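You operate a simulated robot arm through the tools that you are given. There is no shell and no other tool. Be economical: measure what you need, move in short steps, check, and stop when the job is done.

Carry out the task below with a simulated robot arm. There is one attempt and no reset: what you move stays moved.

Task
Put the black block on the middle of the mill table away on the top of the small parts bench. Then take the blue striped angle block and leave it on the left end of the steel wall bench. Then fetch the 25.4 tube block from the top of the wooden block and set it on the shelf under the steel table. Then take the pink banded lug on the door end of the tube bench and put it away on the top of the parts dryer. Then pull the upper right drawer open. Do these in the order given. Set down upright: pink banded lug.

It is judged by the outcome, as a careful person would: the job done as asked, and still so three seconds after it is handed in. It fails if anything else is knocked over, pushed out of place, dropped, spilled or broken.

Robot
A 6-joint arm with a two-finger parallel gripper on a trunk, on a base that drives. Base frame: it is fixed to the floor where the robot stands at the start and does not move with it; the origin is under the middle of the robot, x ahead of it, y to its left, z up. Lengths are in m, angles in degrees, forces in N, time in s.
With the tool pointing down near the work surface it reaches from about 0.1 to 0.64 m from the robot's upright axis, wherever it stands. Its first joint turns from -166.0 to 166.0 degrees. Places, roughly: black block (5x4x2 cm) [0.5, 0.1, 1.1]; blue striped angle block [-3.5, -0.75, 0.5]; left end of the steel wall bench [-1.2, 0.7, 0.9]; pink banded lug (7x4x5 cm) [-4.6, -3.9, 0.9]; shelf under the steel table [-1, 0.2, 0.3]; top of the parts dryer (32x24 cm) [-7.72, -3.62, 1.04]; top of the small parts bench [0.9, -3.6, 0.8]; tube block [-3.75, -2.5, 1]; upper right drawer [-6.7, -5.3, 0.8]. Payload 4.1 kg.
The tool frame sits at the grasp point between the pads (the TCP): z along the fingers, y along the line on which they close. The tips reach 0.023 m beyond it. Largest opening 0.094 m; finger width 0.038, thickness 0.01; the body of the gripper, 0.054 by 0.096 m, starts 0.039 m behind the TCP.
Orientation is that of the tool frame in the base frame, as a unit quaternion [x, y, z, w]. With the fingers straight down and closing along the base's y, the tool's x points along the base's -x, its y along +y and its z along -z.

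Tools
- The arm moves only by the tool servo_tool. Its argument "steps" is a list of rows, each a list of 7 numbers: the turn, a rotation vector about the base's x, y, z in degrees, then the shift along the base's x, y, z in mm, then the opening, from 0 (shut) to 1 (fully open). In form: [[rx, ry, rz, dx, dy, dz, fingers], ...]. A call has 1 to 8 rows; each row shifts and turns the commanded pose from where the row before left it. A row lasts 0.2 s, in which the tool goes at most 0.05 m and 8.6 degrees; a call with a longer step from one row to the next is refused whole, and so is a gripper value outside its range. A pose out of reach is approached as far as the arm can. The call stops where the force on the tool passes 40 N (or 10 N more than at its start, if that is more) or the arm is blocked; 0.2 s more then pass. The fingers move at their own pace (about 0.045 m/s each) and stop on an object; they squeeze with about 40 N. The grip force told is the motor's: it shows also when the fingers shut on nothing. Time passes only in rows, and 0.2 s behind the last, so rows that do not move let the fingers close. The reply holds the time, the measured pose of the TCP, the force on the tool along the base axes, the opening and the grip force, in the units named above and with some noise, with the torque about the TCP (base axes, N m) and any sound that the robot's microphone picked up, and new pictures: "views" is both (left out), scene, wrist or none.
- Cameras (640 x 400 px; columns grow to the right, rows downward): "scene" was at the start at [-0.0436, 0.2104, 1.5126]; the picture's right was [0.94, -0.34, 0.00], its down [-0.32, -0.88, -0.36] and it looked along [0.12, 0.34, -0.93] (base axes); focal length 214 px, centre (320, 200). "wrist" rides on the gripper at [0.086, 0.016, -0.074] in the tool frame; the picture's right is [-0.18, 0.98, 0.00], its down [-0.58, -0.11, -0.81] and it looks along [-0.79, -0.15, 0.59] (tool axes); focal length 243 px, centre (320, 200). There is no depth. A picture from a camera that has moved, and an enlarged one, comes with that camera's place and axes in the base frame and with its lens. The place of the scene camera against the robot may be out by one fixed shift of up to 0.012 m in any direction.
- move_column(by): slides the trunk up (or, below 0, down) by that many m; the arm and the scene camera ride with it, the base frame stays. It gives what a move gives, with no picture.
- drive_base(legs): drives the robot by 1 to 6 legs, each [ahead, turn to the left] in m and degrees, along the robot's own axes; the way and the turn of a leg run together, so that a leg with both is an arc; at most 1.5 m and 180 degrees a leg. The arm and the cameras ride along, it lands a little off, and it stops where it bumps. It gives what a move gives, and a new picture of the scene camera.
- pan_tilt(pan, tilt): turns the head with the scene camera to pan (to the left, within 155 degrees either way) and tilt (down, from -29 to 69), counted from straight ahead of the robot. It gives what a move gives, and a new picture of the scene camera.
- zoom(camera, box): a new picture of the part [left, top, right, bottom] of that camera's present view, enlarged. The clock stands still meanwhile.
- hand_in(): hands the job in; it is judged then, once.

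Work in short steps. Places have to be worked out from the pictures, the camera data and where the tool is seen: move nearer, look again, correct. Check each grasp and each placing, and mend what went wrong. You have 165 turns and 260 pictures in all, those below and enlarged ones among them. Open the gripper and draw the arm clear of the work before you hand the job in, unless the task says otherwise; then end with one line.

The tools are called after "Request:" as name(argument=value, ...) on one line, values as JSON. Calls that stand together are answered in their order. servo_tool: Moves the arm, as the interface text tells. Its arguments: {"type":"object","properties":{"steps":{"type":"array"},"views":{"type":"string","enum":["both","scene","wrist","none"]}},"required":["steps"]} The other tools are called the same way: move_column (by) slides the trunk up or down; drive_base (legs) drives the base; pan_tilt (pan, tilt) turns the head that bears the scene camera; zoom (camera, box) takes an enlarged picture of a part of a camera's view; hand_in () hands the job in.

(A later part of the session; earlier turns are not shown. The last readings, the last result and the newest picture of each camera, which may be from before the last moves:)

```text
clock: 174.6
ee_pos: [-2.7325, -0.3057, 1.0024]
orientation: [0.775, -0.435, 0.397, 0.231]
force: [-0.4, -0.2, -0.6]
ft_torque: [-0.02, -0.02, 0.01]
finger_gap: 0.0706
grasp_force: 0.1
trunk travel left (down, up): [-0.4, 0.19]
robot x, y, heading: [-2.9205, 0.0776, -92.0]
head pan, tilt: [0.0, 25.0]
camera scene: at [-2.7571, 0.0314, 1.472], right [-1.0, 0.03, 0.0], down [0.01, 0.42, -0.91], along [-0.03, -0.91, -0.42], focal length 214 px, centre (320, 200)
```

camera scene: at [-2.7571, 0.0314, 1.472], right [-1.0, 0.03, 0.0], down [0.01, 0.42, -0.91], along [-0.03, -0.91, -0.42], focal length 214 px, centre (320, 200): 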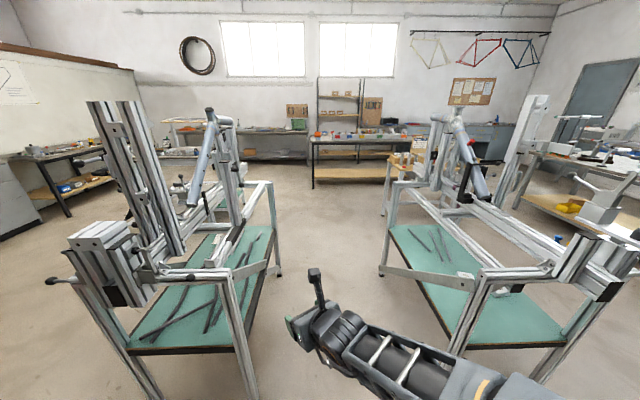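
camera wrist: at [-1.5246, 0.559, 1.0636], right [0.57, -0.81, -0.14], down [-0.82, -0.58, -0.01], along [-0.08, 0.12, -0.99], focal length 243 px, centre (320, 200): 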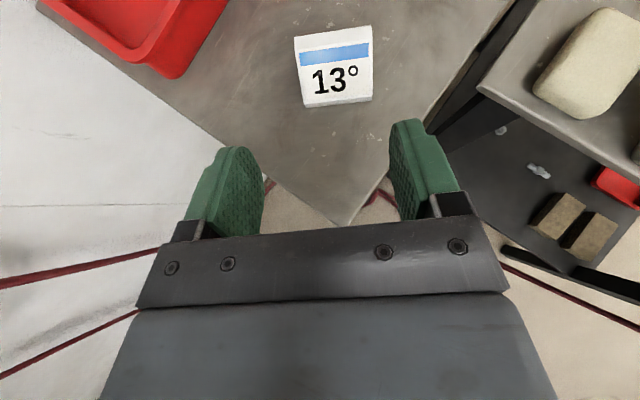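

The aisle is about 1 m wide and I am centred. I drive south along it.

Request:
drive_base(legs=[[1.5, 0.5], [0.6, 0]])

Request:
pan_tilt(pan=-60, tilt=35)

```text
clock: 185.0
ee_pos: [-2.7509, -2.3974, 1.0004]
orientation: [0.782, -0.422, 0.401, 0.224]
force: [0.3, -0.8, -0.6]
ft_torque: [0.04, -0.06, 0.01]
finger_gap: 0.0704
grasp_force: 0.1
trunk travel left (down, up): [-0.4, 0.19]
robot x, y, heading: [-2.9487, -2.0221, -90.1]
head pan, tilt: [0.0, 25.0]
camera scene: at [-2.7861, -2.0635, 1.4721], right [-1.0, 0.0, 0.0], down [0.0, 0.42, -0.91], along [0.0, -0.91, -0.42], focal length 214 px, centre (320, 200)
```

scene: 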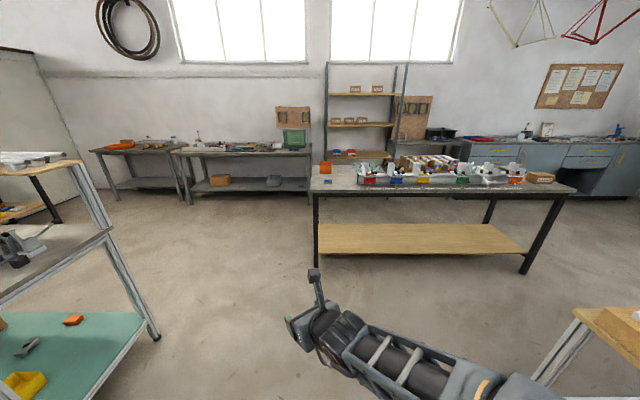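

```text
clock: 186.3
ee_pos: [-2.7522, -2.3995, 1.0009]
orientation: [0.782, -0.422, 0.401, 0.224]
force: [0.1, -0.7, -0.1]
ft_torque: [0.0, -0.02, -0.01]
finger_gap: 0.0706
grasp_force: 0.1
trunk travel left (down, up): [-0.4, 0.19]
robot x, y, heading: [-2.9485, -2.0227, -90.0]
head pan, tilt: [-60.0, 35.0]
camera scene: at [-2.8623, -2.0154, 1.4563], right [-0.5, 0.87, 0.0], down [0.5, 0.29, -0.82], along [-0.71, -0.41, -0.57], focal length 214 px, centre (320, 200)
```

scene: 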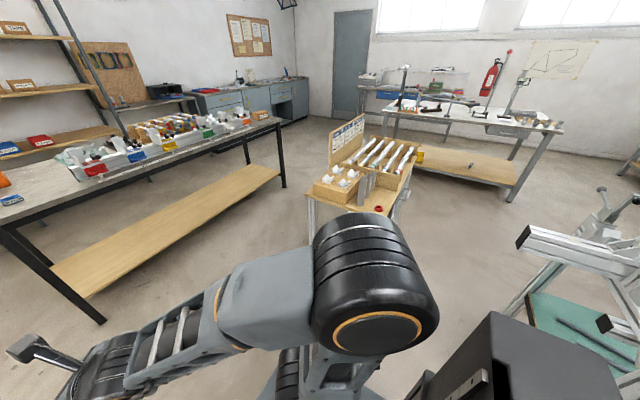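

Request:
zoom(camera="scene", box=[290, 100, 450, 220])

```text
3.33 times, centred on (370, 160) of scene
camera zoom: at [-2.8623, -2.0154, 1.4563], right [-0.5, 0.87, 0.0], down [0.5, 0.29, -0.82], along [-0.71, -0.41, -0.57], focal length 715 px, centre (153, 333)
```

zoom: 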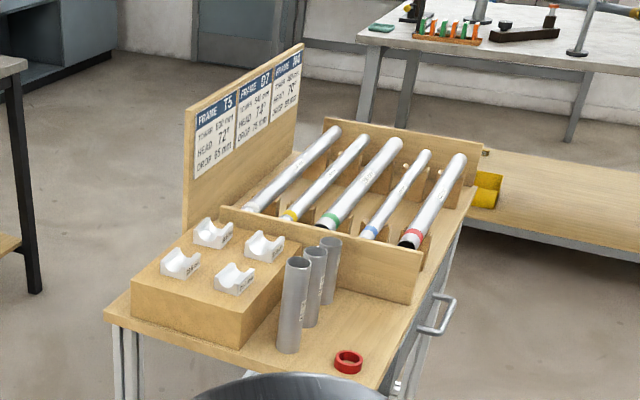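

Four white tube blocks sit on the wooden block; I need the one labelled 25.4. I move in front of that small table and face it.

Request:
drive_base(legs=[[0.4, 0], [0, -90]])

Request:
pan_tilt(pan=0, tilt=35)

Request:
zoom(camera="scene", box=[200, 120, 400, 250])

```text
clock: 192.5
ee_pos: [-3.3197, -2.6232, 1.002]
orientation: [-0.269, 0.847, -0.132, -0.439]
force: [0.0, -0.4, 0.0]
ft_torque: [0.0, 0.0, -0.03]
finger_gap: 0.0702
grasp_force: 0.1
trunk travel left (down, up): [-0.4, 0.19]
robot x, y, heading: [-2.9479, -2.416, -178.2]
head pan, tilt: [-60.0, 35.0]
camera scene: at [-2.9343, -2.5111, 1.4563], right [0.85, 0.53, 0.0], down [0.3, -0.49, -0.82], along [-0.43, 0.7, -0.57], focal length 214 px, centre (320, 200)
```

scene: 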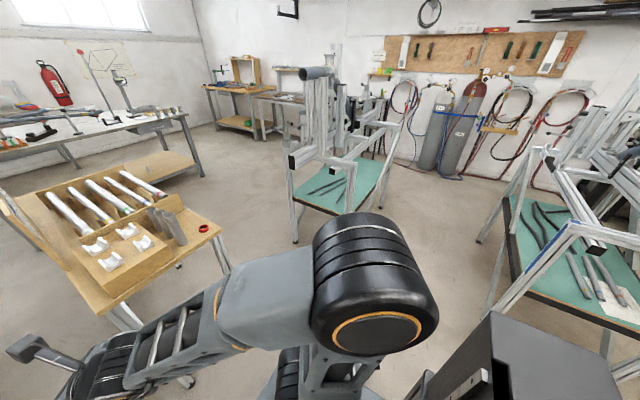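

```text
clock: 193.8
ee_pos: [-3.3206, -2.6242, 1.0011]
orientation: [-0.268, 0.847, -0.132, -0.439]
force: [0.0, 0.5, -0.6]
ft_torque: [0.01, 0.0, 0.05]
finger_gap: 0.0705
grasp_force: 0.1
trunk travel left (down, up): [-0.4, 0.19]
robot x, y, heading: [-2.951, -2.4101, -178.3]
head pan, tilt: [0.0, 35.0]
camera scene: at [-2.9758, -2.5887, 1.4563], right [-0.03, 1.0, 0.0], down [0.57, 0.02, -0.82], along [-0.82, -0.03, -0.57], focal length 214 px, centre (320, 200)
```

scene: 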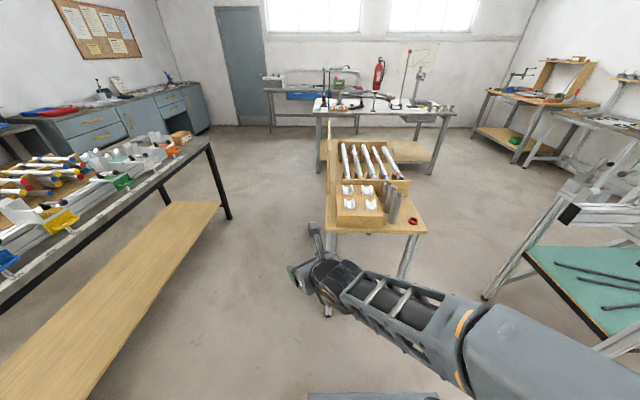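

```text
3.08 times, centred on (300, 185) of scene
camera zoom: at [-2.9758, -2.5887, 1.4563], right [-0.03, 1.0, 0.0], down [0.57, 0.02, -0.82], along [-0.82, -0.03, -0.57], focal length 660 px, centre (382, 246)
```

zoom: 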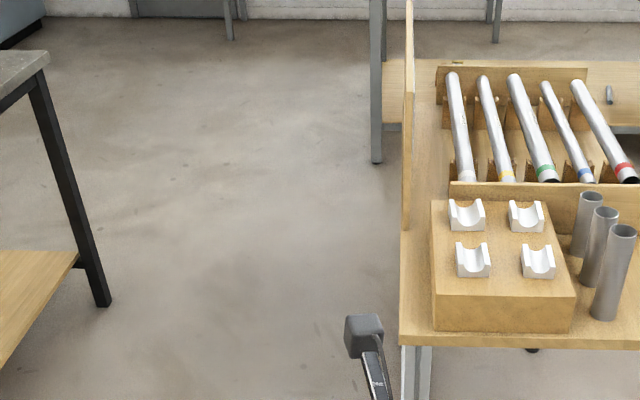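

I enlarge tightly on the four blocks to read the labels.

Request:
zoom(camera="scene", box=[335, 178, 385, 214])

Request:
pan_tilt(pan=5, tilt=50)

```text
11.11 times, centred on (360, 196) of scene
camera zoom: at [-2.9758, -2.5887, 1.4563], right [-0.03, 1.0, 0.0], down [0.57, 0.02, -0.82], along [-0.82, -0.03, -0.57], focal length 2383 px, centre (-124, 244)
```

zoom: 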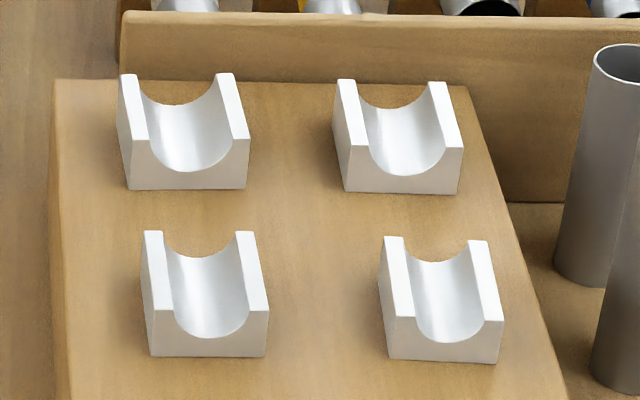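

```text
clock: 194.5
ee_pos: [-3.3214, -2.6249, 1.0005]
orientation: [-0.269, 0.847, -0.132, -0.439]
force: [0.0, -0.2, 0.4]
ft_torque: [-0.01, 0.0, -0.02]
finger_gap: 0.0704
grasp_force: 0.1
trunk travel left (down, up): [-0.4, 0.19]
robot x, y, heading: [-2.9489, -2.4148, -178.0]
head pan, tilt: [5.0, 50.0]
camera scene: at [-2.9643, -2.5951, 1.4346], right [-0.12, 0.99, 0.0], down [0.76, 0.09, -0.64], along [-0.64, -0.08, -0.77], focal length 214 px, centre (320, 200)
```

scene: 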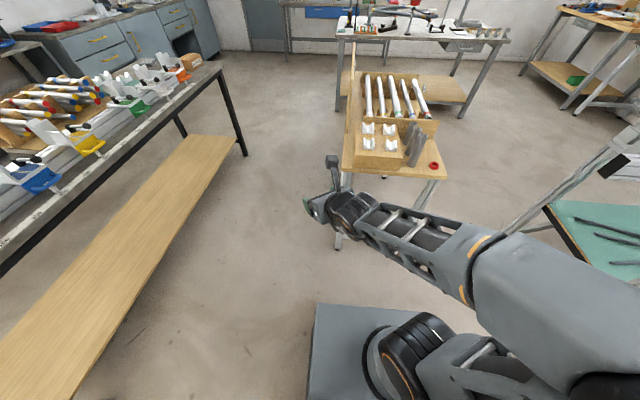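

The labels face north, so I'll view them with the wrist camera. I raise the trunk, bring the tool vertical and turn its camera side to the north.

Request:
move_column(by=0.18)

Request:
servo_tool(steps=[[4.4, -6.44, 0, 0, 0, 0, 0.75], [4.4, -6.44, 0, 0, 0, 0, 0.75], [4.4, -6.44, 0, 0, 0, 0, 0.75], [4.4, -6.44, 0, 0, 0, 0, 0.75], [4.4, -6.44, 0, 0, 0, 0, 0.75], [4.4, -6.44, 0, 0, 0, 0, 0.75], [4.4, -6.44, 0, 0, 0, 0, 0.75]], views="none")

Request:
servo_tool(steps=[[0, 0, -8.3, 0, 0, 0, 0.75], [0, 0, -8.3, 0, 0, 0, 0.75], [0, 0, -8.3, 0, 0, 0, 0.75], [0, 0, -8.3, 0, 0, 0, 0.75], [0, 0, -8.3, 0, 0, 0, 0.75], [0, 0, -8.3, 0, 0, 0, 0.75], [0, 0, -8.3, 0, 0, 0, 0.75], [0, 0, -8.3, 0, 0, 0, 0.75]], views="none")

```text
clock: 196.5
ee_pos: [-3.3198, -2.6243, 1.1805]
orientation: [-0.269, 0.847, -0.132, -0.439]
force: [0.8, -0.7, 0.1]
ft_torque: [-0.01, 0.02, 0.03]
finger_gap: 0.0703
grasp_force: 0.1
trunk travel left (down, up): [-0.58, 0.01]
robot x, y, heading: [-2.9522, -2.4131, -177.9]
head pan, tilt: [5.0, 50.0]
```

```text
clock: 198.1
ee_pos: [-3.2355, -2.6961, 1.0817]
orientation: [-0.301, 0.948, 0.065, -0.08]
force: [1.1, -0.2, 0.1]
ft_torque: [-0.01, 0.0, -0.02]
finger_gap: 0.0705
grasp_force: 0.1
out of reach, approached as far as the arm can: row 1, 2, 3, 4, 5, 6, 7
trunk travel left (down, up): [-0.58, 0.01]
robot x, y, heading: [-2.9527, -2.4143, -178.1]
head pan, tilt: [5.0, 50.0]
```

```text
clock: 199.9
ee_pos: [-3.2566, -2.6559, 1.0268]
orientation: [0.265, 0.956, 0.108, -0.066]
force: [-0.4, -0.2, 0.8]
ft_torque: [-0.01, -0.03, 0.02]
finger_gap: 0.0705
grasp_force: 0.0
out of reach, approached as far as the arm can: row 3, 4, 5, 6, 7, 8
trunk travel left (down, up): [-0.58, 0.01]
robot x, y, heading: [-2.9503, -2.4121, -177.9]
head pan, tilt: [5.0, 50.0]
```

The tool is tilted and drifting at a limit; I look before going on.

Request:
servo_tool(steps=[[0, 0, 0, 0, 0, 30, 0.75], [0, 0, 0, 0, 0, 30, 0.75]], views="both")

```text
clock: 200.5
ee_pos: [-3.2652, -2.6419, 1.0728]
orientation: [0.263, 0.956, 0.11, -0.074]
force: [-0.3, 0.5, 0.0]
ft_torque: [0.01, -0.01, -0.01]
finger_gap: 0.0707
grasp_force: 0.0
out of reach, approached as far as the arm can: row 1, 2
trunk travel left (down, up): [-0.58, 0.01]
robot x, y, heading: [-2.9512, -2.4155, -178.2]
head pan, tilt: [5.0, 50.0]
camera scene: at [-2.9638, -2.595, 1.6145], right [-0.12, 0.99, 0.0], down [0.76, 0.09, -0.64], along [-0.64, -0.08, -0.77], focal length 214 px, centre (320, 200)
camera wrist: at [-3.3239, -2.6056, 1.163], right [0.67, 0.73, 0.13], down [0.51, -0.58, 0.64], along [0.55, -0.36, -0.75], focal length 243 px, centre (320, 200)
```

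scene: 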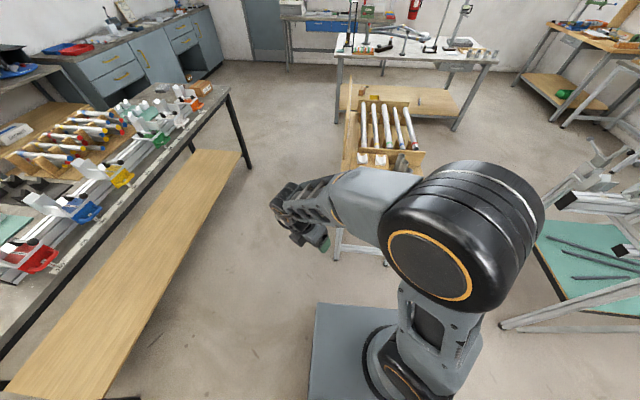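
wrist: 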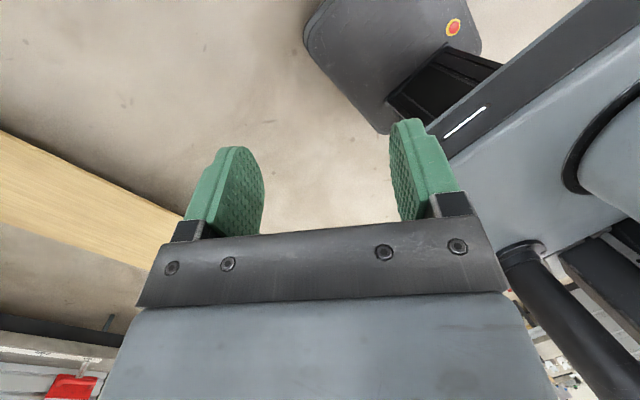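

The tool is now roughly vertical but leaning ~15°. Stretching out toward the table should free the arm; I correct the lean and move that way, staying short of the blocks.

Request:
servo_tool(steps=[[0, 0, 0, -35, 15, 0, 0.75], [0, 0, 0, -35, 20, 0, 0.75], [-5, -1.6, 0, -30, 25, 0, 0.75], [-5, -1.6, 0, -25, 30, 5, 0.75], [-4.4, -1.6, 0, -20, 30, 10, 0.75], [0, 0, 0, -10, 30, 10, 0.75]], views="both")

```text
clock: 201.9
ee_pos: [-3.3992, -2.4794, 1.04]
orientation: [0.265, 0.96, 0.065, -0.069]
force: [0.4, -0.4, 0.6]
ft_torque: [0.0, 0.04, 0.04]
finger_gap: 0.0706
grasp_force: 0.1
out of reach, approached as far as the arm can: row 1, 3, 4, 5
trunk travel left (down, up): [-0.58, 0.01]
robot x, y, heading: [-2.9563, -2.4139, -178.2]
head pan, tilt: [5.0, 50.0]
camera scene: at [-2.9642, -2.5948, 1.6146], right [-0.12, 0.99, 0.0], down [0.76, 0.09, -0.64], along [-0.64, -0.08, -0.77], focal length 214 px, centre (320, 200)
camera wrist: at [-3.4575, -2.4354, 1.1285], right [0.66, 0.75, 0.06], down [0.52, -0.51, 0.68], along [0.54, -0.42, -0.73], focal length 243 px, centre (320, 200)
```

scene: 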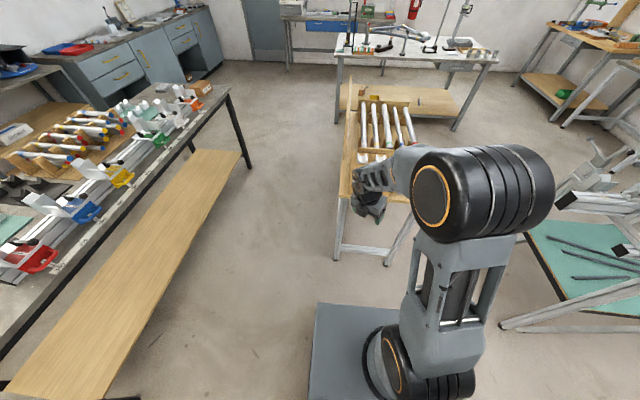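
wrist: 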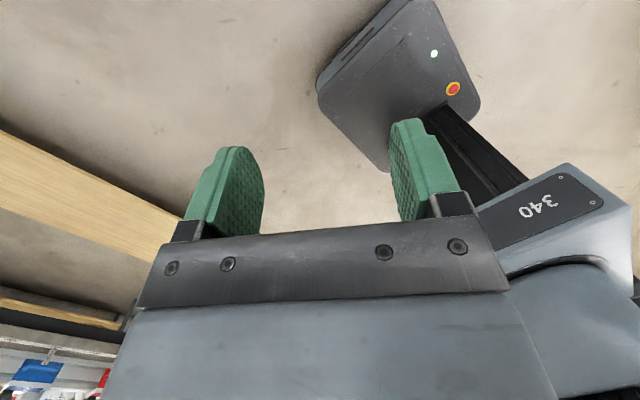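

Here the arm sits against a limit. I first read the labels with the head camera from the north-east, then I'll choose the grasp.

Request:
drive_base(legs=[[0, -90], [0.42, 0]])

Request:
pan_tilt(pan=120, tilt=40)

```text
clock: 208.5
ee_pos: [-2.9929, -1.5401, 1.0402]
orientation: [0.875, 0.474, 0.094, -0.001]
force: [-0.2, -0.1, 0.3]
ft_torque: [-0.03, 0.02, 0.0]
finger_gap: 0.0706
grasp_force: 0.0
trunk travel left (down, up): [-0.58, 0.01]
robot x, y, heading: [-2.9463, -1.9906, 89.2]
head pan, tilt: [5.0, 50.0]
camera scene: at [-3.1209, -1.9801, 1.6145], right [1.0, 0.08, 0.0], down [0.06, -0.76, -0.64], along [-0.05, 0.64, -0.77], focal length 214 px, centre (320, 200)
```

scene: 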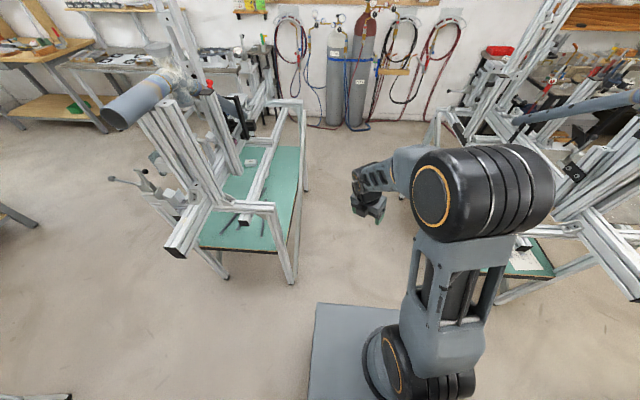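

```text
clock: 210.4
ee_pos: [-2.9926, -1.5395, 1.0396]
orientation: [0.875, 0.474, 0.095, -0.001]
force: [-0.2, 1.0, 0.6]
ft_torque: [-0.02, -0.02, 0.01]
finger_gap: 0.0703
grasp_force: 0.0
trunk travel left (down, up): [-0.58, 0.01]
robot x, y, heading: [-2.9455, -1.987, 89.4]
head pan, tilt: [120.0, 40.0]
camera scene: at [-3.1892, -2.0991, 1.6287], right [-0.49, 0.87, 0.0], down [0.56, 0.32, -0.77], along [-0.67, -0.38, -0.64], focal length 214 px, centre (320, 200)
```

scene: 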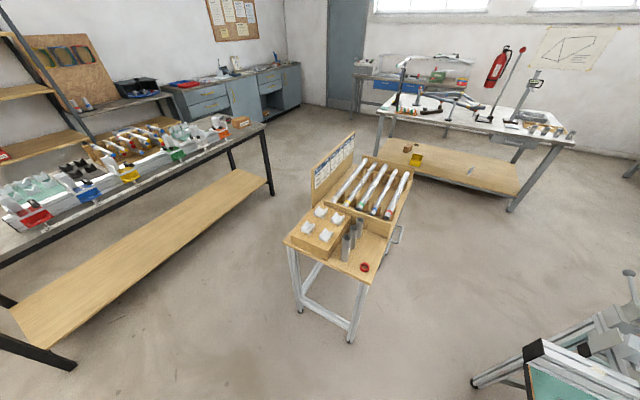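

Request:
zoom(camera="scene", box=[295, 200, 355, 245])

```text
8.89 times, centred on (325, 222) of scene
camera zoom: at [-3.1892, -2.0991, 1.6287], right [-0.49, 0.87, 0.0], down [0.56, 0.32, -0.77], along [-0.67, -0.38, -0.64], focal length 1906 px, centre (276, 0)
```

zoom: 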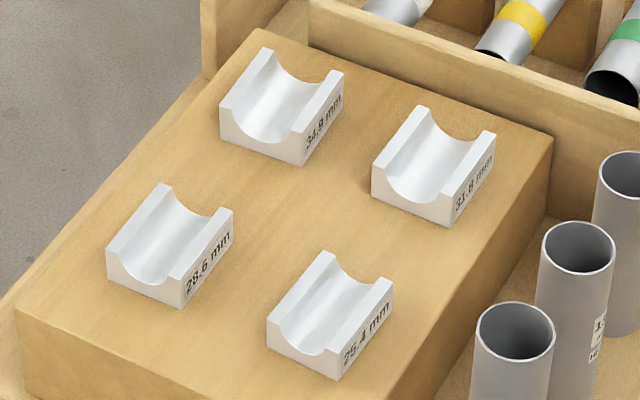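

The 25.4 block is the near, north one (closest to the standing tubes). Triangulating the two views puts it at about [-3.76, -2.39, 0.89]. I go back in line with it, facing west.

Request:
drive_base(legs=[[-0.41, 0], [0, 90.5], [0.08, 0]])

Request:
servo_tool(steps=[[0, 0, 8, 0, 0, 0, 0.75], [0, 0, 8, 0, 0, 0, 0.75], [0, 0, 8, 0, 0, 0, 0.75], [0, 0, 8, 0, 0, 0, 0.75]], views="both")

```text
clock: 217.5
ee_pos: [-3.4792, -2.4606, 1.04]
orientation: [0.268, 0.959, 0.066, -0.068]
force: [-0.3, -0.3, -0.1]
ft_torque: [-0.02, 0.0, 0.01]
finger_gap: 0.0705
grasp_force: 0.1
trunk travel left (down, up): [-0.58, 0.01]
robot x, y, heading: [-3.0304, -2.3938, -178.7]
head pan, tilt: [120.0, 40.0]
camera scene: at [-2.9248, -2.6445, 1.6288], right [-0.85, -0.52, 0.0], down [-0.33, 0.55, -0.77], along [0.4, -0.65, -0.64], focal length 214 px, centre (320, 200)
```

scene: 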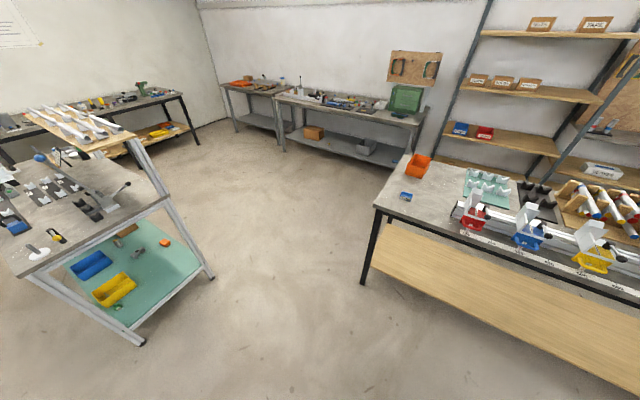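

```text
clock: 218.5
ee_pos: [-3.4723, -2.4631, 1.028]
orientation: [-0.006, 0.994, 0.053, -0.09]
force: [-0.5, 0.0, 0.6]
ft_torque: [0.0, 0.06, 0.02]
finger_gap: 0.0706
grasp_force: 0.0
out of reach, approached as far as the arm can: row 3, 4
trunk travel left (down, up): [-0.58, 0.01]
robot x, y, heading: [-3.0306, -2.3959, -178.6]
head pan, tilt: [120.0, 40.0]
camera scene: at [-2.9235, -2.6444, 1.6287], right [-0.85, -0.52, 0.0], down [-0.33, 0.55, -0.77], along [0.4, -0.65, -0.64], focal length 214 px, centre (320, 200)
camera wrist: at [-3.5437, -2.4585, 1.1174], right [0.18, 0.98, 0.07], down [0.72, -0.18, 0.67], along [0.67, -0.07, -0.74], focal length 243 px, centre (320, 200)
```

scene: 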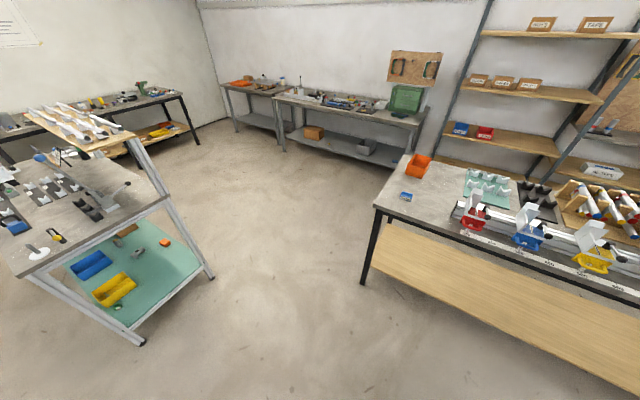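
wrist: 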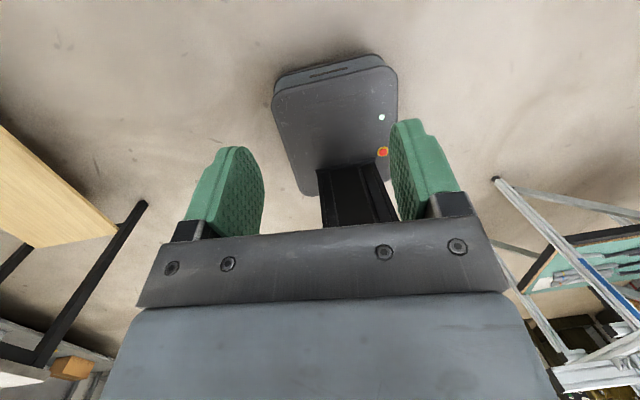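

The tool now points straight out. I pitch it forward to about 42° below horizontal and align to y = -2.39.

Request:
servo_tool(steps=[[-1.2, 7.6, 0, 0, 14, 0, 0.75], [-1.2, 7.6, 0, 0, 14, 0, 0.75], [-1.2, 7.6, 0, 0, 14, 0, 0.75], [-1.2, 7.6, 0, 0, 14, 0, 0.75], [-1.2, 7.6, 0, 0, 14, 0, 0.75]], views="both")

Request:
pan_tilt(pan=-10, tilt=45)

```text
clock: 219.7
ee_pos: [-3.471, -2.4015, 1.0289]
orientation: [0.019, 0.952, 0.047, -0.301]
force: [-0.3, 0.9, 0.0]
ft_torque: [-0.03, 0.01, -0.01]
finger_gap: 0.0704
grasp_force: 0.1
out of reach, approached as far as the arm can: row 3, 4, 5
trunk travel left (down, up): [-0.58, 0.01]
robot x, y, heading: [-3.029, -2.4009, -178.5]
head pan, tilt: [120.0, 40.0]
camera scene: at [-2.9235, -2.6444, 1.6287], right [-0.85, -0.52, 0.0], down [-0.33, 0.55, -0.77], along [0.4, -0.65, -0.64], focal length 214 px, centre (320, 200)
camera wrist: at [-3.4988, -2.3925, 1.1391], right [0.21, 0.98, -0.03], down [0.93, -0.19, 0.31], along [0.3, -0.09, -0.95], focal length 243 px, centre (320, 200)
```

scene: 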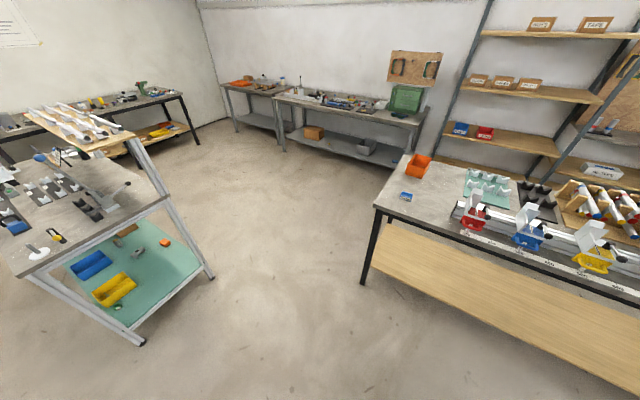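
wrist: 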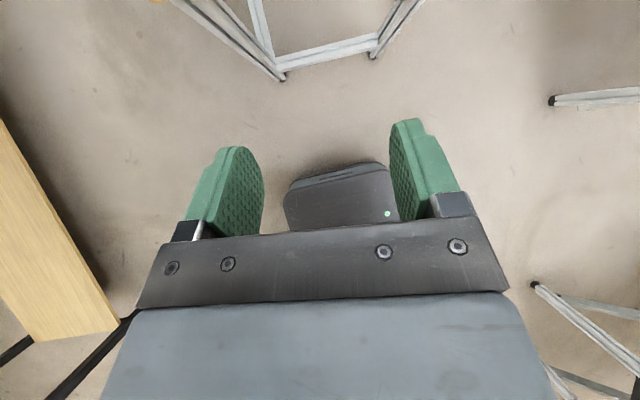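

```text
clock: 221.8
ee_pos: [-3.4718, -2.4005, 1.0289]
orientation: [0.017, 0.952, 0.046, -0.301]
force: [0.3, -0.3, 0.1]
ft_torque: [-0.02, 0.04, 0.03]
finger_gap: 0.0705
grasp_force: 0.1
trunk travel left (down, up): [-0.58, 0.01]
robot x, y, heading: [-3.0269, -2.4003, -179.0]
head pan, tilt: [-10.0, 45.0]
camera scene: at [-3.048, -2.5595, 1.6215], right [0.15, 0.99, 0.0], down [0.7, -0.11, -0.71], along [-0.7, 0.11, -0.71], focal length 214 px, centre (320, 200)
```

scene: 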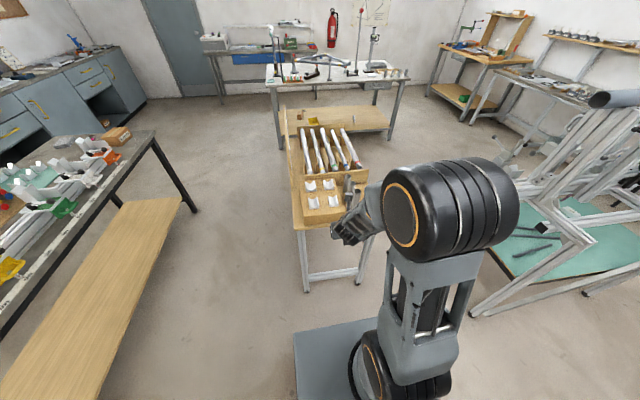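

The block reads again as [-3.755, -2.39]. I level the closing axis and advance above-short of the block for a close view.

Request:
servo_tool(steps=[[-2.3, 0, 0, -35, 2, 0, 0.75], [-2.2, 0, 0, -40, 2, 0, 0.75], [0, 0, 0, -40, 2, 0, 0.75], [0, 0, 0, -40, 2, -10, 0.75]], views="both")

```text
clock: 222.8
ee_pos: [-3.6275, -2.3944, 1.0213]
orientation: [0.022, 0.953, 0.012, -0.3]
force: [-0.6, 0.1, 0.0]
ft_torque: [0.0, -0.04, -0.05]
finger_gap: 0.0704
grasp_force: 0.1
trunk travel left (down, up): [-0.58, 0.01]
robot x, y, heading: [-3.031, -2.3973, -179.0]
head pan, tilt: [-10.0, 45.0]
camera scene: at [-3.0487, -2.5595, 1.6215], right [0.15, 0.99, 0.0], down [0.7, -0.11, -0.71], along [-0.7, 0.11, -0.71], focal length 214 px, centre (320, 200)
camera wrist: at [-3.655, -2.3793, 1.1309], right [0.2, 0.97, -0.1], down [0.93, -0.16, 0.33], along [0.3, -0.15, -0.94], focal length 243 px, centre (320, 200)
```

scene: 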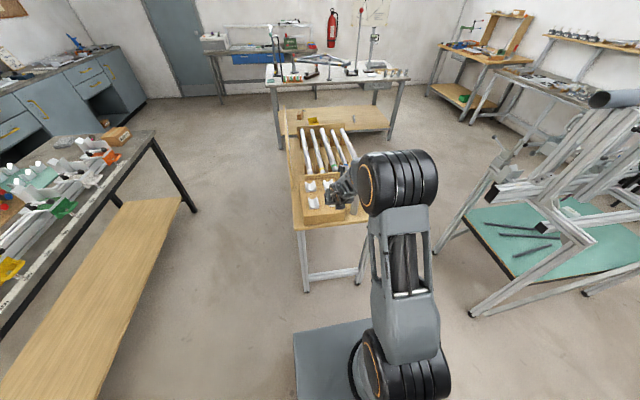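
wrist: 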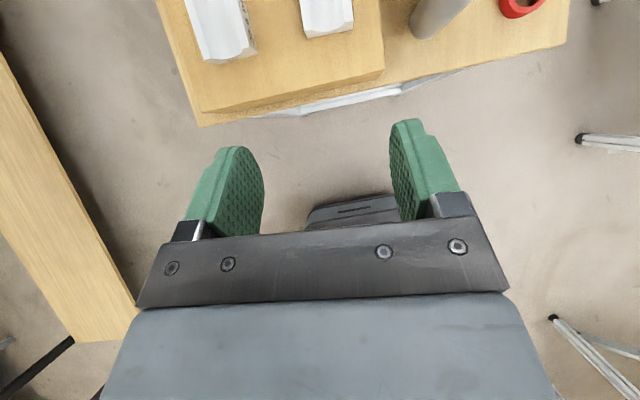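

25.4 block: near face at x≈-3.725, centre y≈-2.382, squared to the table. I move above it with the tips just higher than its top.

Request:
servo_tool(steps=[[0, 0, 0, -31, 3, -10, 0.75], [0, 0, 0, -31, 3, -15, 0.75], [0, 0, 0, -31, 3, -15, 0.75], [0, 0, 0, -25, 2, -15, 0.75]], views="wrist")

```text
clock: 223.8
ee_pos: [-3.7352, -2.3992, 0.958]
orientation: [0.032, 0.952, 0.016, -0.303]
force: [0.4, 0.5, -0.8]
ft_torque: [-0.04, -0.01, -0.02]
finger_gap: 0.0706
grasp_force: 0.1
out of reach, approached as far as the arm can: row 3, 4
trunk travel left (down, up): [-0.58, 0.01]
robot x, y, heading: [-3.0303, -2.3973, -178.7]
head pan, tilt: [-10.0, 45.0]
camera wrist: at [-3.7628, -2.3823, 1.0678], right [0.22, 0.97, -0.09], down [0.93, -0.18, 0.32], along [0.29, -0.16, -0.94], focal length 243 px, centre (320, 200)
```

wrist: 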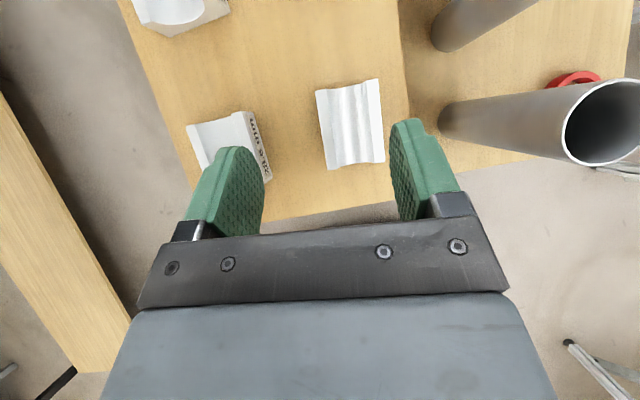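

Close. The block is at [-3.758, -2.379]; I correct sideways, 4° yaw, and descend a bit.

Request:
servo_tool(steps=[[0, 0, 2, -5, 10, 0, 0.75], [0, 0, 2, -8, 10, 0, 0.75], [0, 0, 0, -8, 0, -10, 0.75]], views="wrist")

```text
clock: 224.6
ee_pos: [-3.7324, -2.4068, 0.9351]
orientation: [0.002, 0.952, 0.016, -0.307]
force: [0.0, -0.3, 0.9]
ft_torque: [0.02, 0.02, -0.01]
finger_gap: 0.0706
grasp_force: 0.0
out of reach, approached as far as the arm can: row 1, 2, 3
trunk travel left (down, up): [-0.58, 0.01]
robot x, y, heading: [-3.0277, -2.3932, -178.7]
head pan, tilt: [-10.0, 45.0]
camera wrist: at [-3.76, -2.3938, 1.0452], right [0.16, 0.98, -0.08], down [0.94, -0.13, 0.31], along [0.3, -0.13, -0.95], focal length 243 px, centre (320, 200)
```

wrist: 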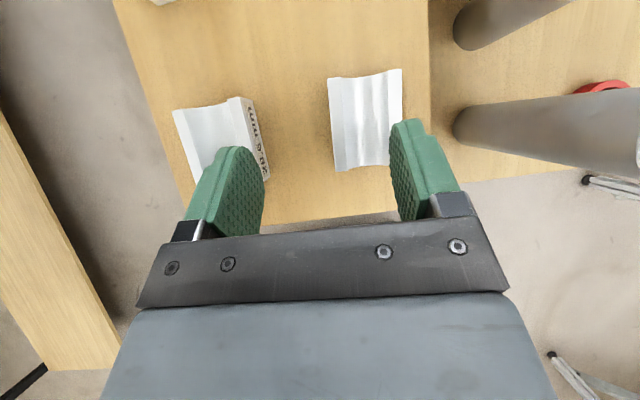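

Reach is at its limit here. I back the tool off, then move the base 9 cm closer and lower the trunk a bit for a better posture.

Request:
servo_tool(steps=[[0, 0, 0, 20, 5, 20, 0.75], [0, 0, 0, 40, 5, 20, 0.75], [0, 0, 0, 40, 5, 10, 0.75], [0, 0, 0, 40, 5, 20, 0.75]], views="none")

Request:
drive_base(legs=[[0.09, 0]])

Request:
move_column(by=-0.08)

Request:
servo_tool(steps=[[0, 0, 0, 0, 5, 15, 0.75], [0, 0, 0, 0, 5, 15, 0.75]], views="both")

```text
clock: 225.6
ee_pos: [-3.5852, -2.3965, 1.0008]
orientation: [-0.003, 0.954, -0.001, -0.3]
force: [0.2, 0.5, 0.0]
ft_torque: [0.01, 0.0, -0.01]
finger_gap: 0.0705
grasp_force: 0.0
out of reach, approached as far as the arm can: row 1
trunk travel left (down, up): [-0.58, 0.01]
robot x, y, heading: [-3.0292, -2.3968, -178.9]
head pan, tilt: [-10.0, 45.0]
```

```text
clock: 226.7
ee_pos: [-3.6766, -2.3977, 0.9998]
orientation: [-0.003, 0.954, -0.001, -0.3]
force: [0.1, -0.2, 0.7]
ft_torque: [-0.02, -0.01, 0.05]
finger_gap: 0.0706
grasp_force: 0.0
trunk travel left (down, up): [-0.58, 0.01]
robot x, y, heading: [-3.1199, -2.3976, -178.8]
head pan, tilt: [-10.0, 45.0]
camera scene: at [-3.1395, -2.5614, 1.6214], right [0.15, 0.99, 0.0], down [0.7, -0.11, -0.71], along [-0.7, 0.11, -0.71], focal length 214 px, centre (320, 200)
```

scene: 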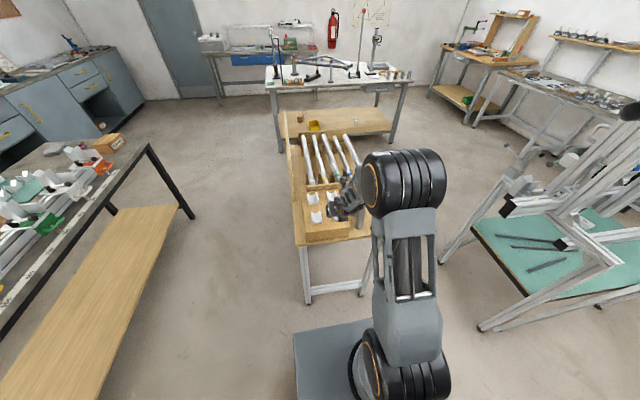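

```text
clock: 227.8
ee_pos: [-3.6753, -2.3974, 0.92]
orientation: [-0.002, 0.954, 0.0, -0.301]
force: [0.3, -0.2, 0.5]
ft_torque: [0.0, -0.01, 0.0]
finger_gap: 0.0704
grasp_force: 0.0
trunk travel left (down, up): [-0.5, 0.09]
robot x, y, heading: [-3.1166, -2.4026, -178.8]
head pan, tilt: [-10.0, 45.0]
```

```text
clock: 228.4
ee_pos: [-3.6754, -2.3939, 0.933]
orientation: [-0.003, 0.953, -0.004, -0.304]
force: [-0.1, -0.1, 0.7]
ft_torque: [0.02, -0.01, 0.01]
finger_gap: 0.0707
grasp_force: 0.0
out of reach, approached as far as the arm can: row 1, 2
trunk travel left (down, up): [-0.5, 0.09]
robot x, y, heading: [-3.1185, -2.4012, -178.6]
head pan, tilt: [-10.0, 45.0]
camera scene: at [-3.1381, -2.5613, 1.5415], right [0.15, 0.99, 0.0], down [0.7, -0.11, -0.71], along [-0.7, 0.11, -0.71], focal length 214 px, centre (320, 200)
camera wrist: at [-3.7036, -2.379, 1.0438], right [0.14, 0.98, -0.11], down [0.94, -0.1, 0.32], along [0.31, -0.15, -0.94], focal length 243 px, centre (320, 200)
```

scene: 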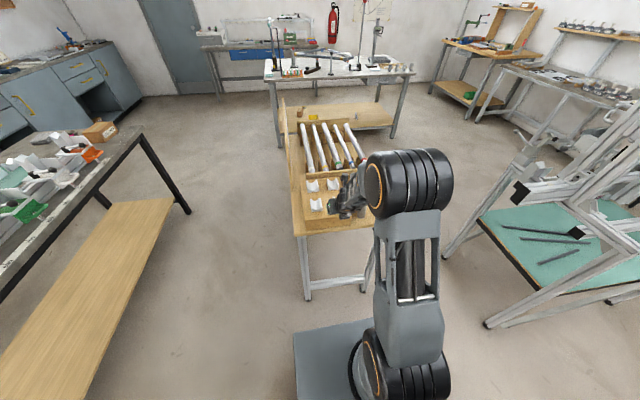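
wrist: 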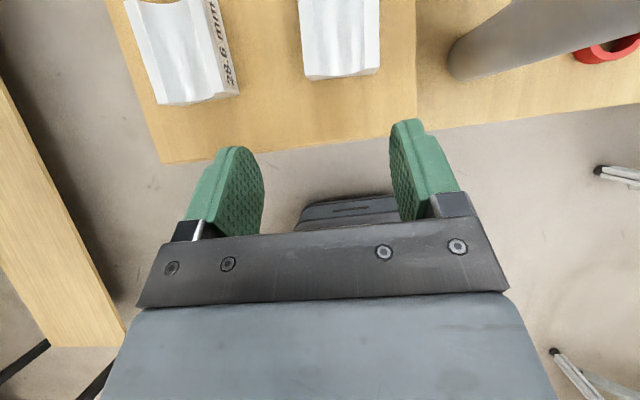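

Lifting in this posture is limited, so the trunk goes back up; the base being closer is what counts. Then I move over the block.

Request:
move_column(by=0.08)

Request:
servo_tool(steps=[[0, 0, 0, -20, 5, -10, 0.75], [0, 0, 0, -25, 5, -15, 0.75], [0, 0, 0, -25, 5, -15, 0.75], [0, 0, 0, -5, 2, -15, 0.75]], views="wrist")

```text
clock: 229.6
ee_pos: [-3.6763, -2.3941, 1.0138]
orientation: [-0.003, 0.953, -0.003, -0.303]
force: [-0.4, 0.0, 0.4]
ft_torque: [-0.01, 0.0, 0.01]
finger_gap: 0.0706
grasp_force: 0.0
trunk travel left (down, up): [-0.58, 0.01]
robot x, y, heading: [-3.1195, -2.4021, -178.8]
head pan, tilt: [-10.0, 45.0]
```

```text
clock: 230.6
ee_pos: [-3.751, -2.3775, 0.9584]
orientation: [-0.004, 0.953, -0.005, -0.303]
force: [-0.5, -0.2, 0.7]
ft_torque: [-0.02, 0.01, 0.01]
finger_gap: 0.0706
grasp_force: 0.0
trunk travel left (down, up): [-0.58, 0.01]
robot x, y, heading: [-3.1163, -2.3981, -178.4]
head pan, tilt: [-10.0, 45.0]
camera wrist: at [-3.7793, -2.3623, 1.0696], right [0.14, 0.98, -0.11], down [0.94, -0.1, 0.32], along [0.31, -0.15, -0.94], focal length 243 px, centre (320, 200)
```

wrist: 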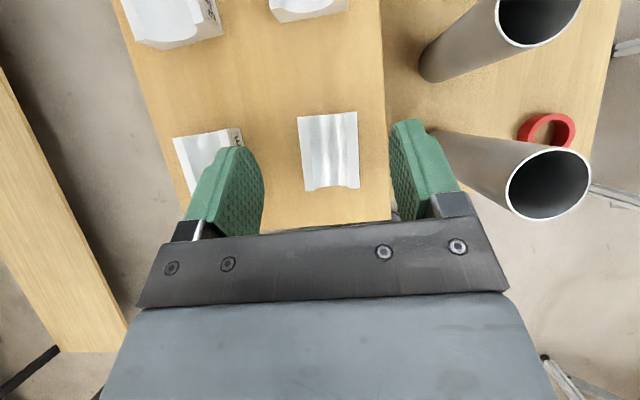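

The block is centred between the fingers. I descend toward the wood.

Request:
servo_tool(steps=[[0, 0, 0, -3, -1, -12, 0.75], [0, 0, 0, -3, 0, -12, 0.75], [0, 0, 0, 0, 0, -8, 0.75], [0, 0, 0, 0, 0, -4, 0.75]], views="wrist")

```text
clock: 231.6
ee_pos: [-3.7571, -2.3788, 0.924]
orientation: [-0.004, 0.953, -0.003, -0.303]
force: [0.5, 0.9, 0.5]
ft_torque: [0.0, -0.02, 0.0]
finger_gap: 0.0708
grasp_force: 0.0
trunk travel left (down, up): [-0.58, 0.01]
robot x, y, heading: [-3.1229, -2.3995, -178.8]
head pan, tilt: [-10.0, 45.0]
camera wrist: at [-3.785, -2.3634, 1.0328], right [0.14, 0.98, -0.11], down [0.94, -0.1, 0.32], along [0.31, -0.15, -0.94], focal length 243 px, centre (320, 200)
```

wrist: 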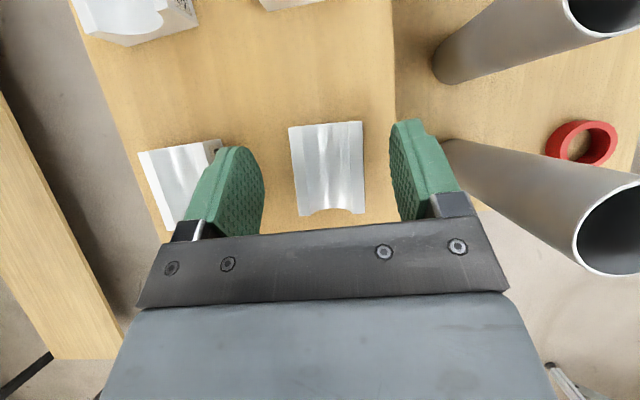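

Still some height to go; I descend further in small steps until touch.

Request:
servo_tool(steps=[[0, 0, 0, 1, -1, -8, 0.75], [0, 0, 0, 0, 0, -8, 0.75], [0, 0, 0, 0, 0, -6, 0.75], [0, 0, 0, 0, 0, -4, 0.75], [0, 0, 0, 0, 0, -4, 0.75], [0, 0, 0, 0, 0, -4, 0.75]], views="wrist")

```text
clock: 232.9
ee_pos: [-3.7553, -2.3797, 0.8994]
orientation: [-0.004, 0.951, -0.003, -0.31]
force: [16.0, -2.3, 22.0]
ft_torque: [0.78, -0.5, -0.69]
finger_gap: 0.0696
grasp_force: 0.1
trunk travel left (down, up): [-0.58, 0.01]
robot x, y, heading: [-3.1176, -2.397, -178.6]
head pan, tilt: [-10.0, 45.0]
stopped in row 6: the force on the tool passed its limit (the readings are from after the stop); the commanded pose is now the measured one
camera wrist: at [-3.7827, -2.3641, 1.01], right [0.14, 0.98, -0.11], down [0.95, -0.1, 0.31], along [0.29, -0.15, -0.94], focal length 243 px, centre (320, 200)
```

wrist: 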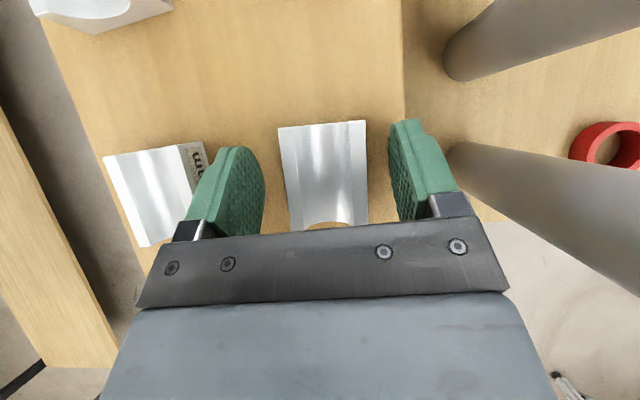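

The tips touch the wood (z≈0.87). I ease up 3 mm and close on the block.

Request:
servo_tool(steps=[[0, 0, 0, 2, 0, 3, 0.75], [0, 0, 0, 0, 0, 0, 0.2], [0, 0, 0, 0, 0, 0, 0.2], [0, 0, 0, 0, 0, 0, 0.2], [0, 0, 0, 0, 0, 0, 0.2]], views="wrist")

```text
clock: 234.1
ee_pos: [-3.7559, -2.3793, 0.9008]
orientation: [-0.003, 0.951, -0.003, -0.308]
force: [-0.5, -3.0, 8.2]
ft_torque: [-0.03, 0.23, 0.05]
finger_gap: 0.0416
grasp_force: 39.7
trunk travel left (down, up): [-0.58, 0.01]
robot x, y, heading: [-3.12, -2.3984, -178.6]
head pan, tilt: [-10.0, 45.0]
camera wrist: at [-3.7828, -2.3641, 1.0099], right [0.14, 0.98, -0.11], down [0.94, -0.1, 0.31], along [0.3, -0.15, -0.94], focal length 243 px, centre (320, 200)
```

wrist: 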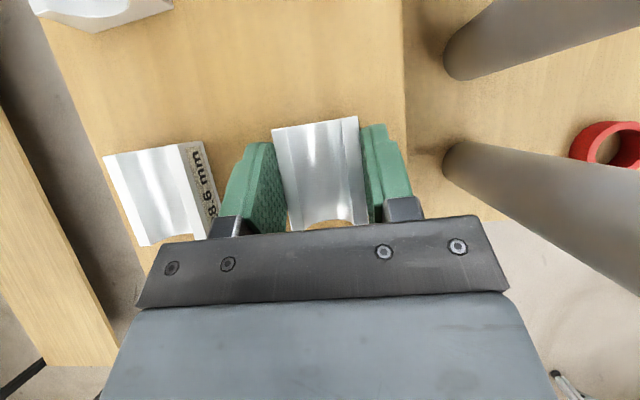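

Gripped (42 mm). I lift straight up, then draw back east.

Request:
servo_tool(steps=[[0, 0, 0, 0, 0, 15, 0.2], [0, 0, 0, 0, 0, 25, 0.2], [0, 0, 0, 5, 0, 25, 0.2], [0, 0, 0, 30, 0, 25, 0.2], [0, 0, 0, 45, 0, 10, 0.2], [0, 0, 0, 45, 0, 0, 0.2], [0, 0, 0, 45, 0, 0, 0.2], [0, 0, 0, 45, 0, 0, 0.2]], views="both")

```text
clock: 235.9
ee_pos: [-3.5398, -2.3805, 1.0007]
orientation: [-0.005, 0.952, -0.007, -0.307]
force: [0.1, 0.0, -1.2]
ft_torque: [-0.01, 0.03, 0.01]
finger_gap: 0.0418
grasp_force: 40.3
trunk travel left (down, up): [-0.58, 0.01]
robot x, y, heading: [-3.1213, -2.402, -178.7]
head pan, tilt: [-10.0, 45.0]
camera scene: at [-3.1375, -2.5613, 1.6215], right [0.15, 0.99, 0.0], down [0.7, -0.11, -0.71], along [-0.7, 0.11, -0.71], focal length 214 px, centre (320, 200)
camera wrist: at [-3.5676, -2.3632, 1.1101], right [0.14, 0.98, -0.12], down [0.94, -0.09, 0.32], along [0.3, -0.15, -0.94], focal length 243 px, centre (320, 200)
```

scene: 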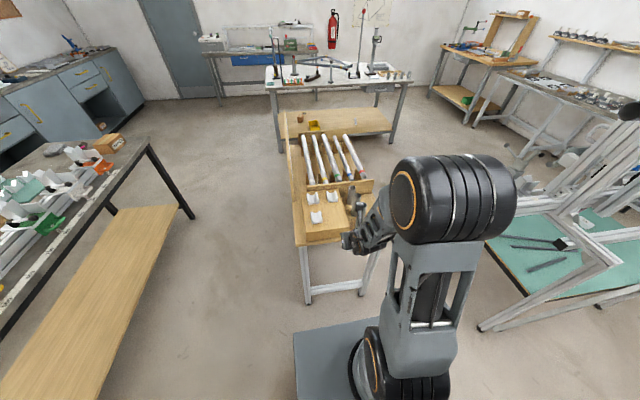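
wrist: 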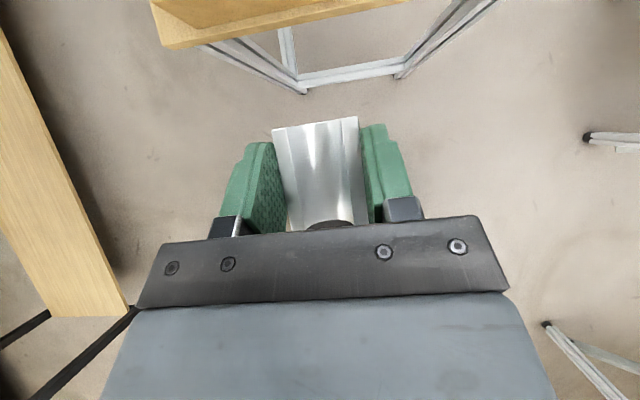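

The 25.4 block is in hand. I drive back up the aisle to the west side of the dark steel table, whose shelf is open there.

Request:
drive_base(legs=[[-0.19, 0], [0, -91.3], [1.5, 0], [0.85, 0], [0, -75]])

```text
clock: 255.9
ee_pos: [-2.4744, 0.0611, 0.9999]
orientation: [0.945, 0.114, 0.303, -0.042]
force: [0.2, 0.5, -0.2]
ft_torque: [-0.02, 0.02, 0.01]
finger_gap: 0.0418
grasp_force: 40.6
trunk travel left (down, up): [-0.58, 0.01]
robot x, y, heading: [-2.8937, -0.014, 14.2]
head pan, tilt: [-10.0, 45.0]
camera scene: at [-2.9116, 0.1281, 1.6215], right [0.07, -1.0, 0.0], down [-0.71, -0.05, -0.71], along [0.71, 0.05, -0.71], focal length 214 px, centre (320, 200)
```

scene: 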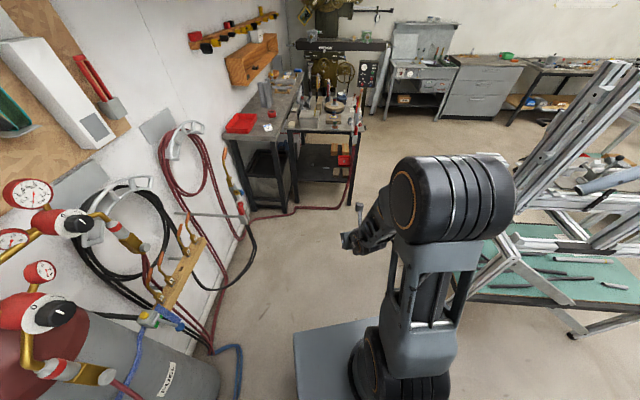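

Clear of the bottles. I drive to the steel table's west side, then lower the trunk and look.

Request:
drive_base(legs=[[0.9, 0], [0, -14]])

Request:
move_column(by=-0.4)

Request:
pan_tilt(pan=-5, tilt=35)

```text
clock: 261.4
ee_pos: [-1.6051, 0.1752, 1.0006]
orientation: [0.952, -0.001, 0.306, -0.006]
force: [-0.4, -0.4, -1.7]
ft_torque: [0.02, -0.01, -0.01]
finger_gap: 0.0417
grasp_force: 40.1
trunk travel left (down, up): [-0.58, 0.01]
robot x, y, heading: [-2.0276, 0.2043, 0.7]
head pan, tilt: [-10.0, 45.0]
camera scene: at [-2.01, 0.3466, 1.6215], right [-0.17, -0.99, 0.0], down [-0.7, 0.12, -0.71], along [0.7, -0.12, -0.71], focal length 214 px, centre (320, 200)
```

scene: 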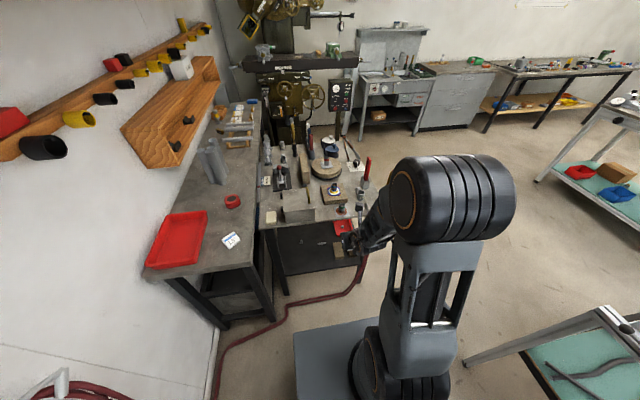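

```text
clock: 265.3
ee_pos: [-1.6047, 0.1774, 0.6004]
orientation: [0.952, -0.001, 0.306, -0.005]
force: [-0.3, -0.2, -1.7]
ft_torque: [-0.02, 0.01, 0.0]
finger_gap: 0.0416
grasp_force: 39.9
trunk travel left (down, up): [-0.18, 0.41]
robot x, y, heading: [-2.0281, 0.204, 0.6]
head pan, tilt: [-10.0, 45.0]
```

```text
clock: 266.0
ee_pos: [-1.606, 0.1771, 0.6]
orientation: [0.952, -0.001, 0.307, -0.006]
force: [0.1, -0.1, -1.4]
ft_torque: [0.03, 0.0, 0.01]
finger_gap: 0.0418
grasp_force: 39.8
trunk travel left (down, up): [-0.18, 0.41]
robot x, y, heading: [-2.0268, 0.2013, 0.6]
head pan, tilt: [-5.0, 35.0]
camera scene: at [-2.0025, 0.3533, 1.2362], right [-0.08, -1.0, 0.0], down [-0.57, 0.05, -0.82], along [0.82, -0.07, -0.57], focal length 214 px, centre (320, 200)
```

scene: 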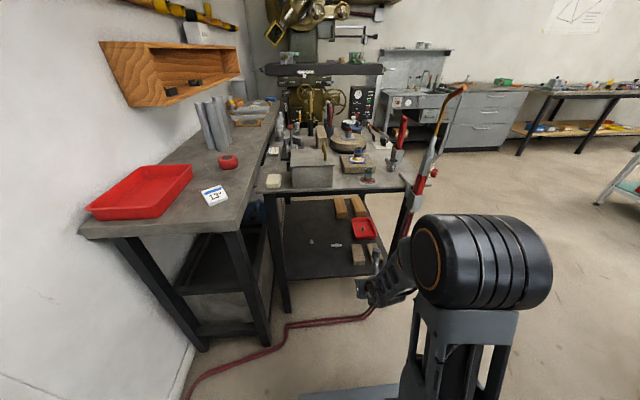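

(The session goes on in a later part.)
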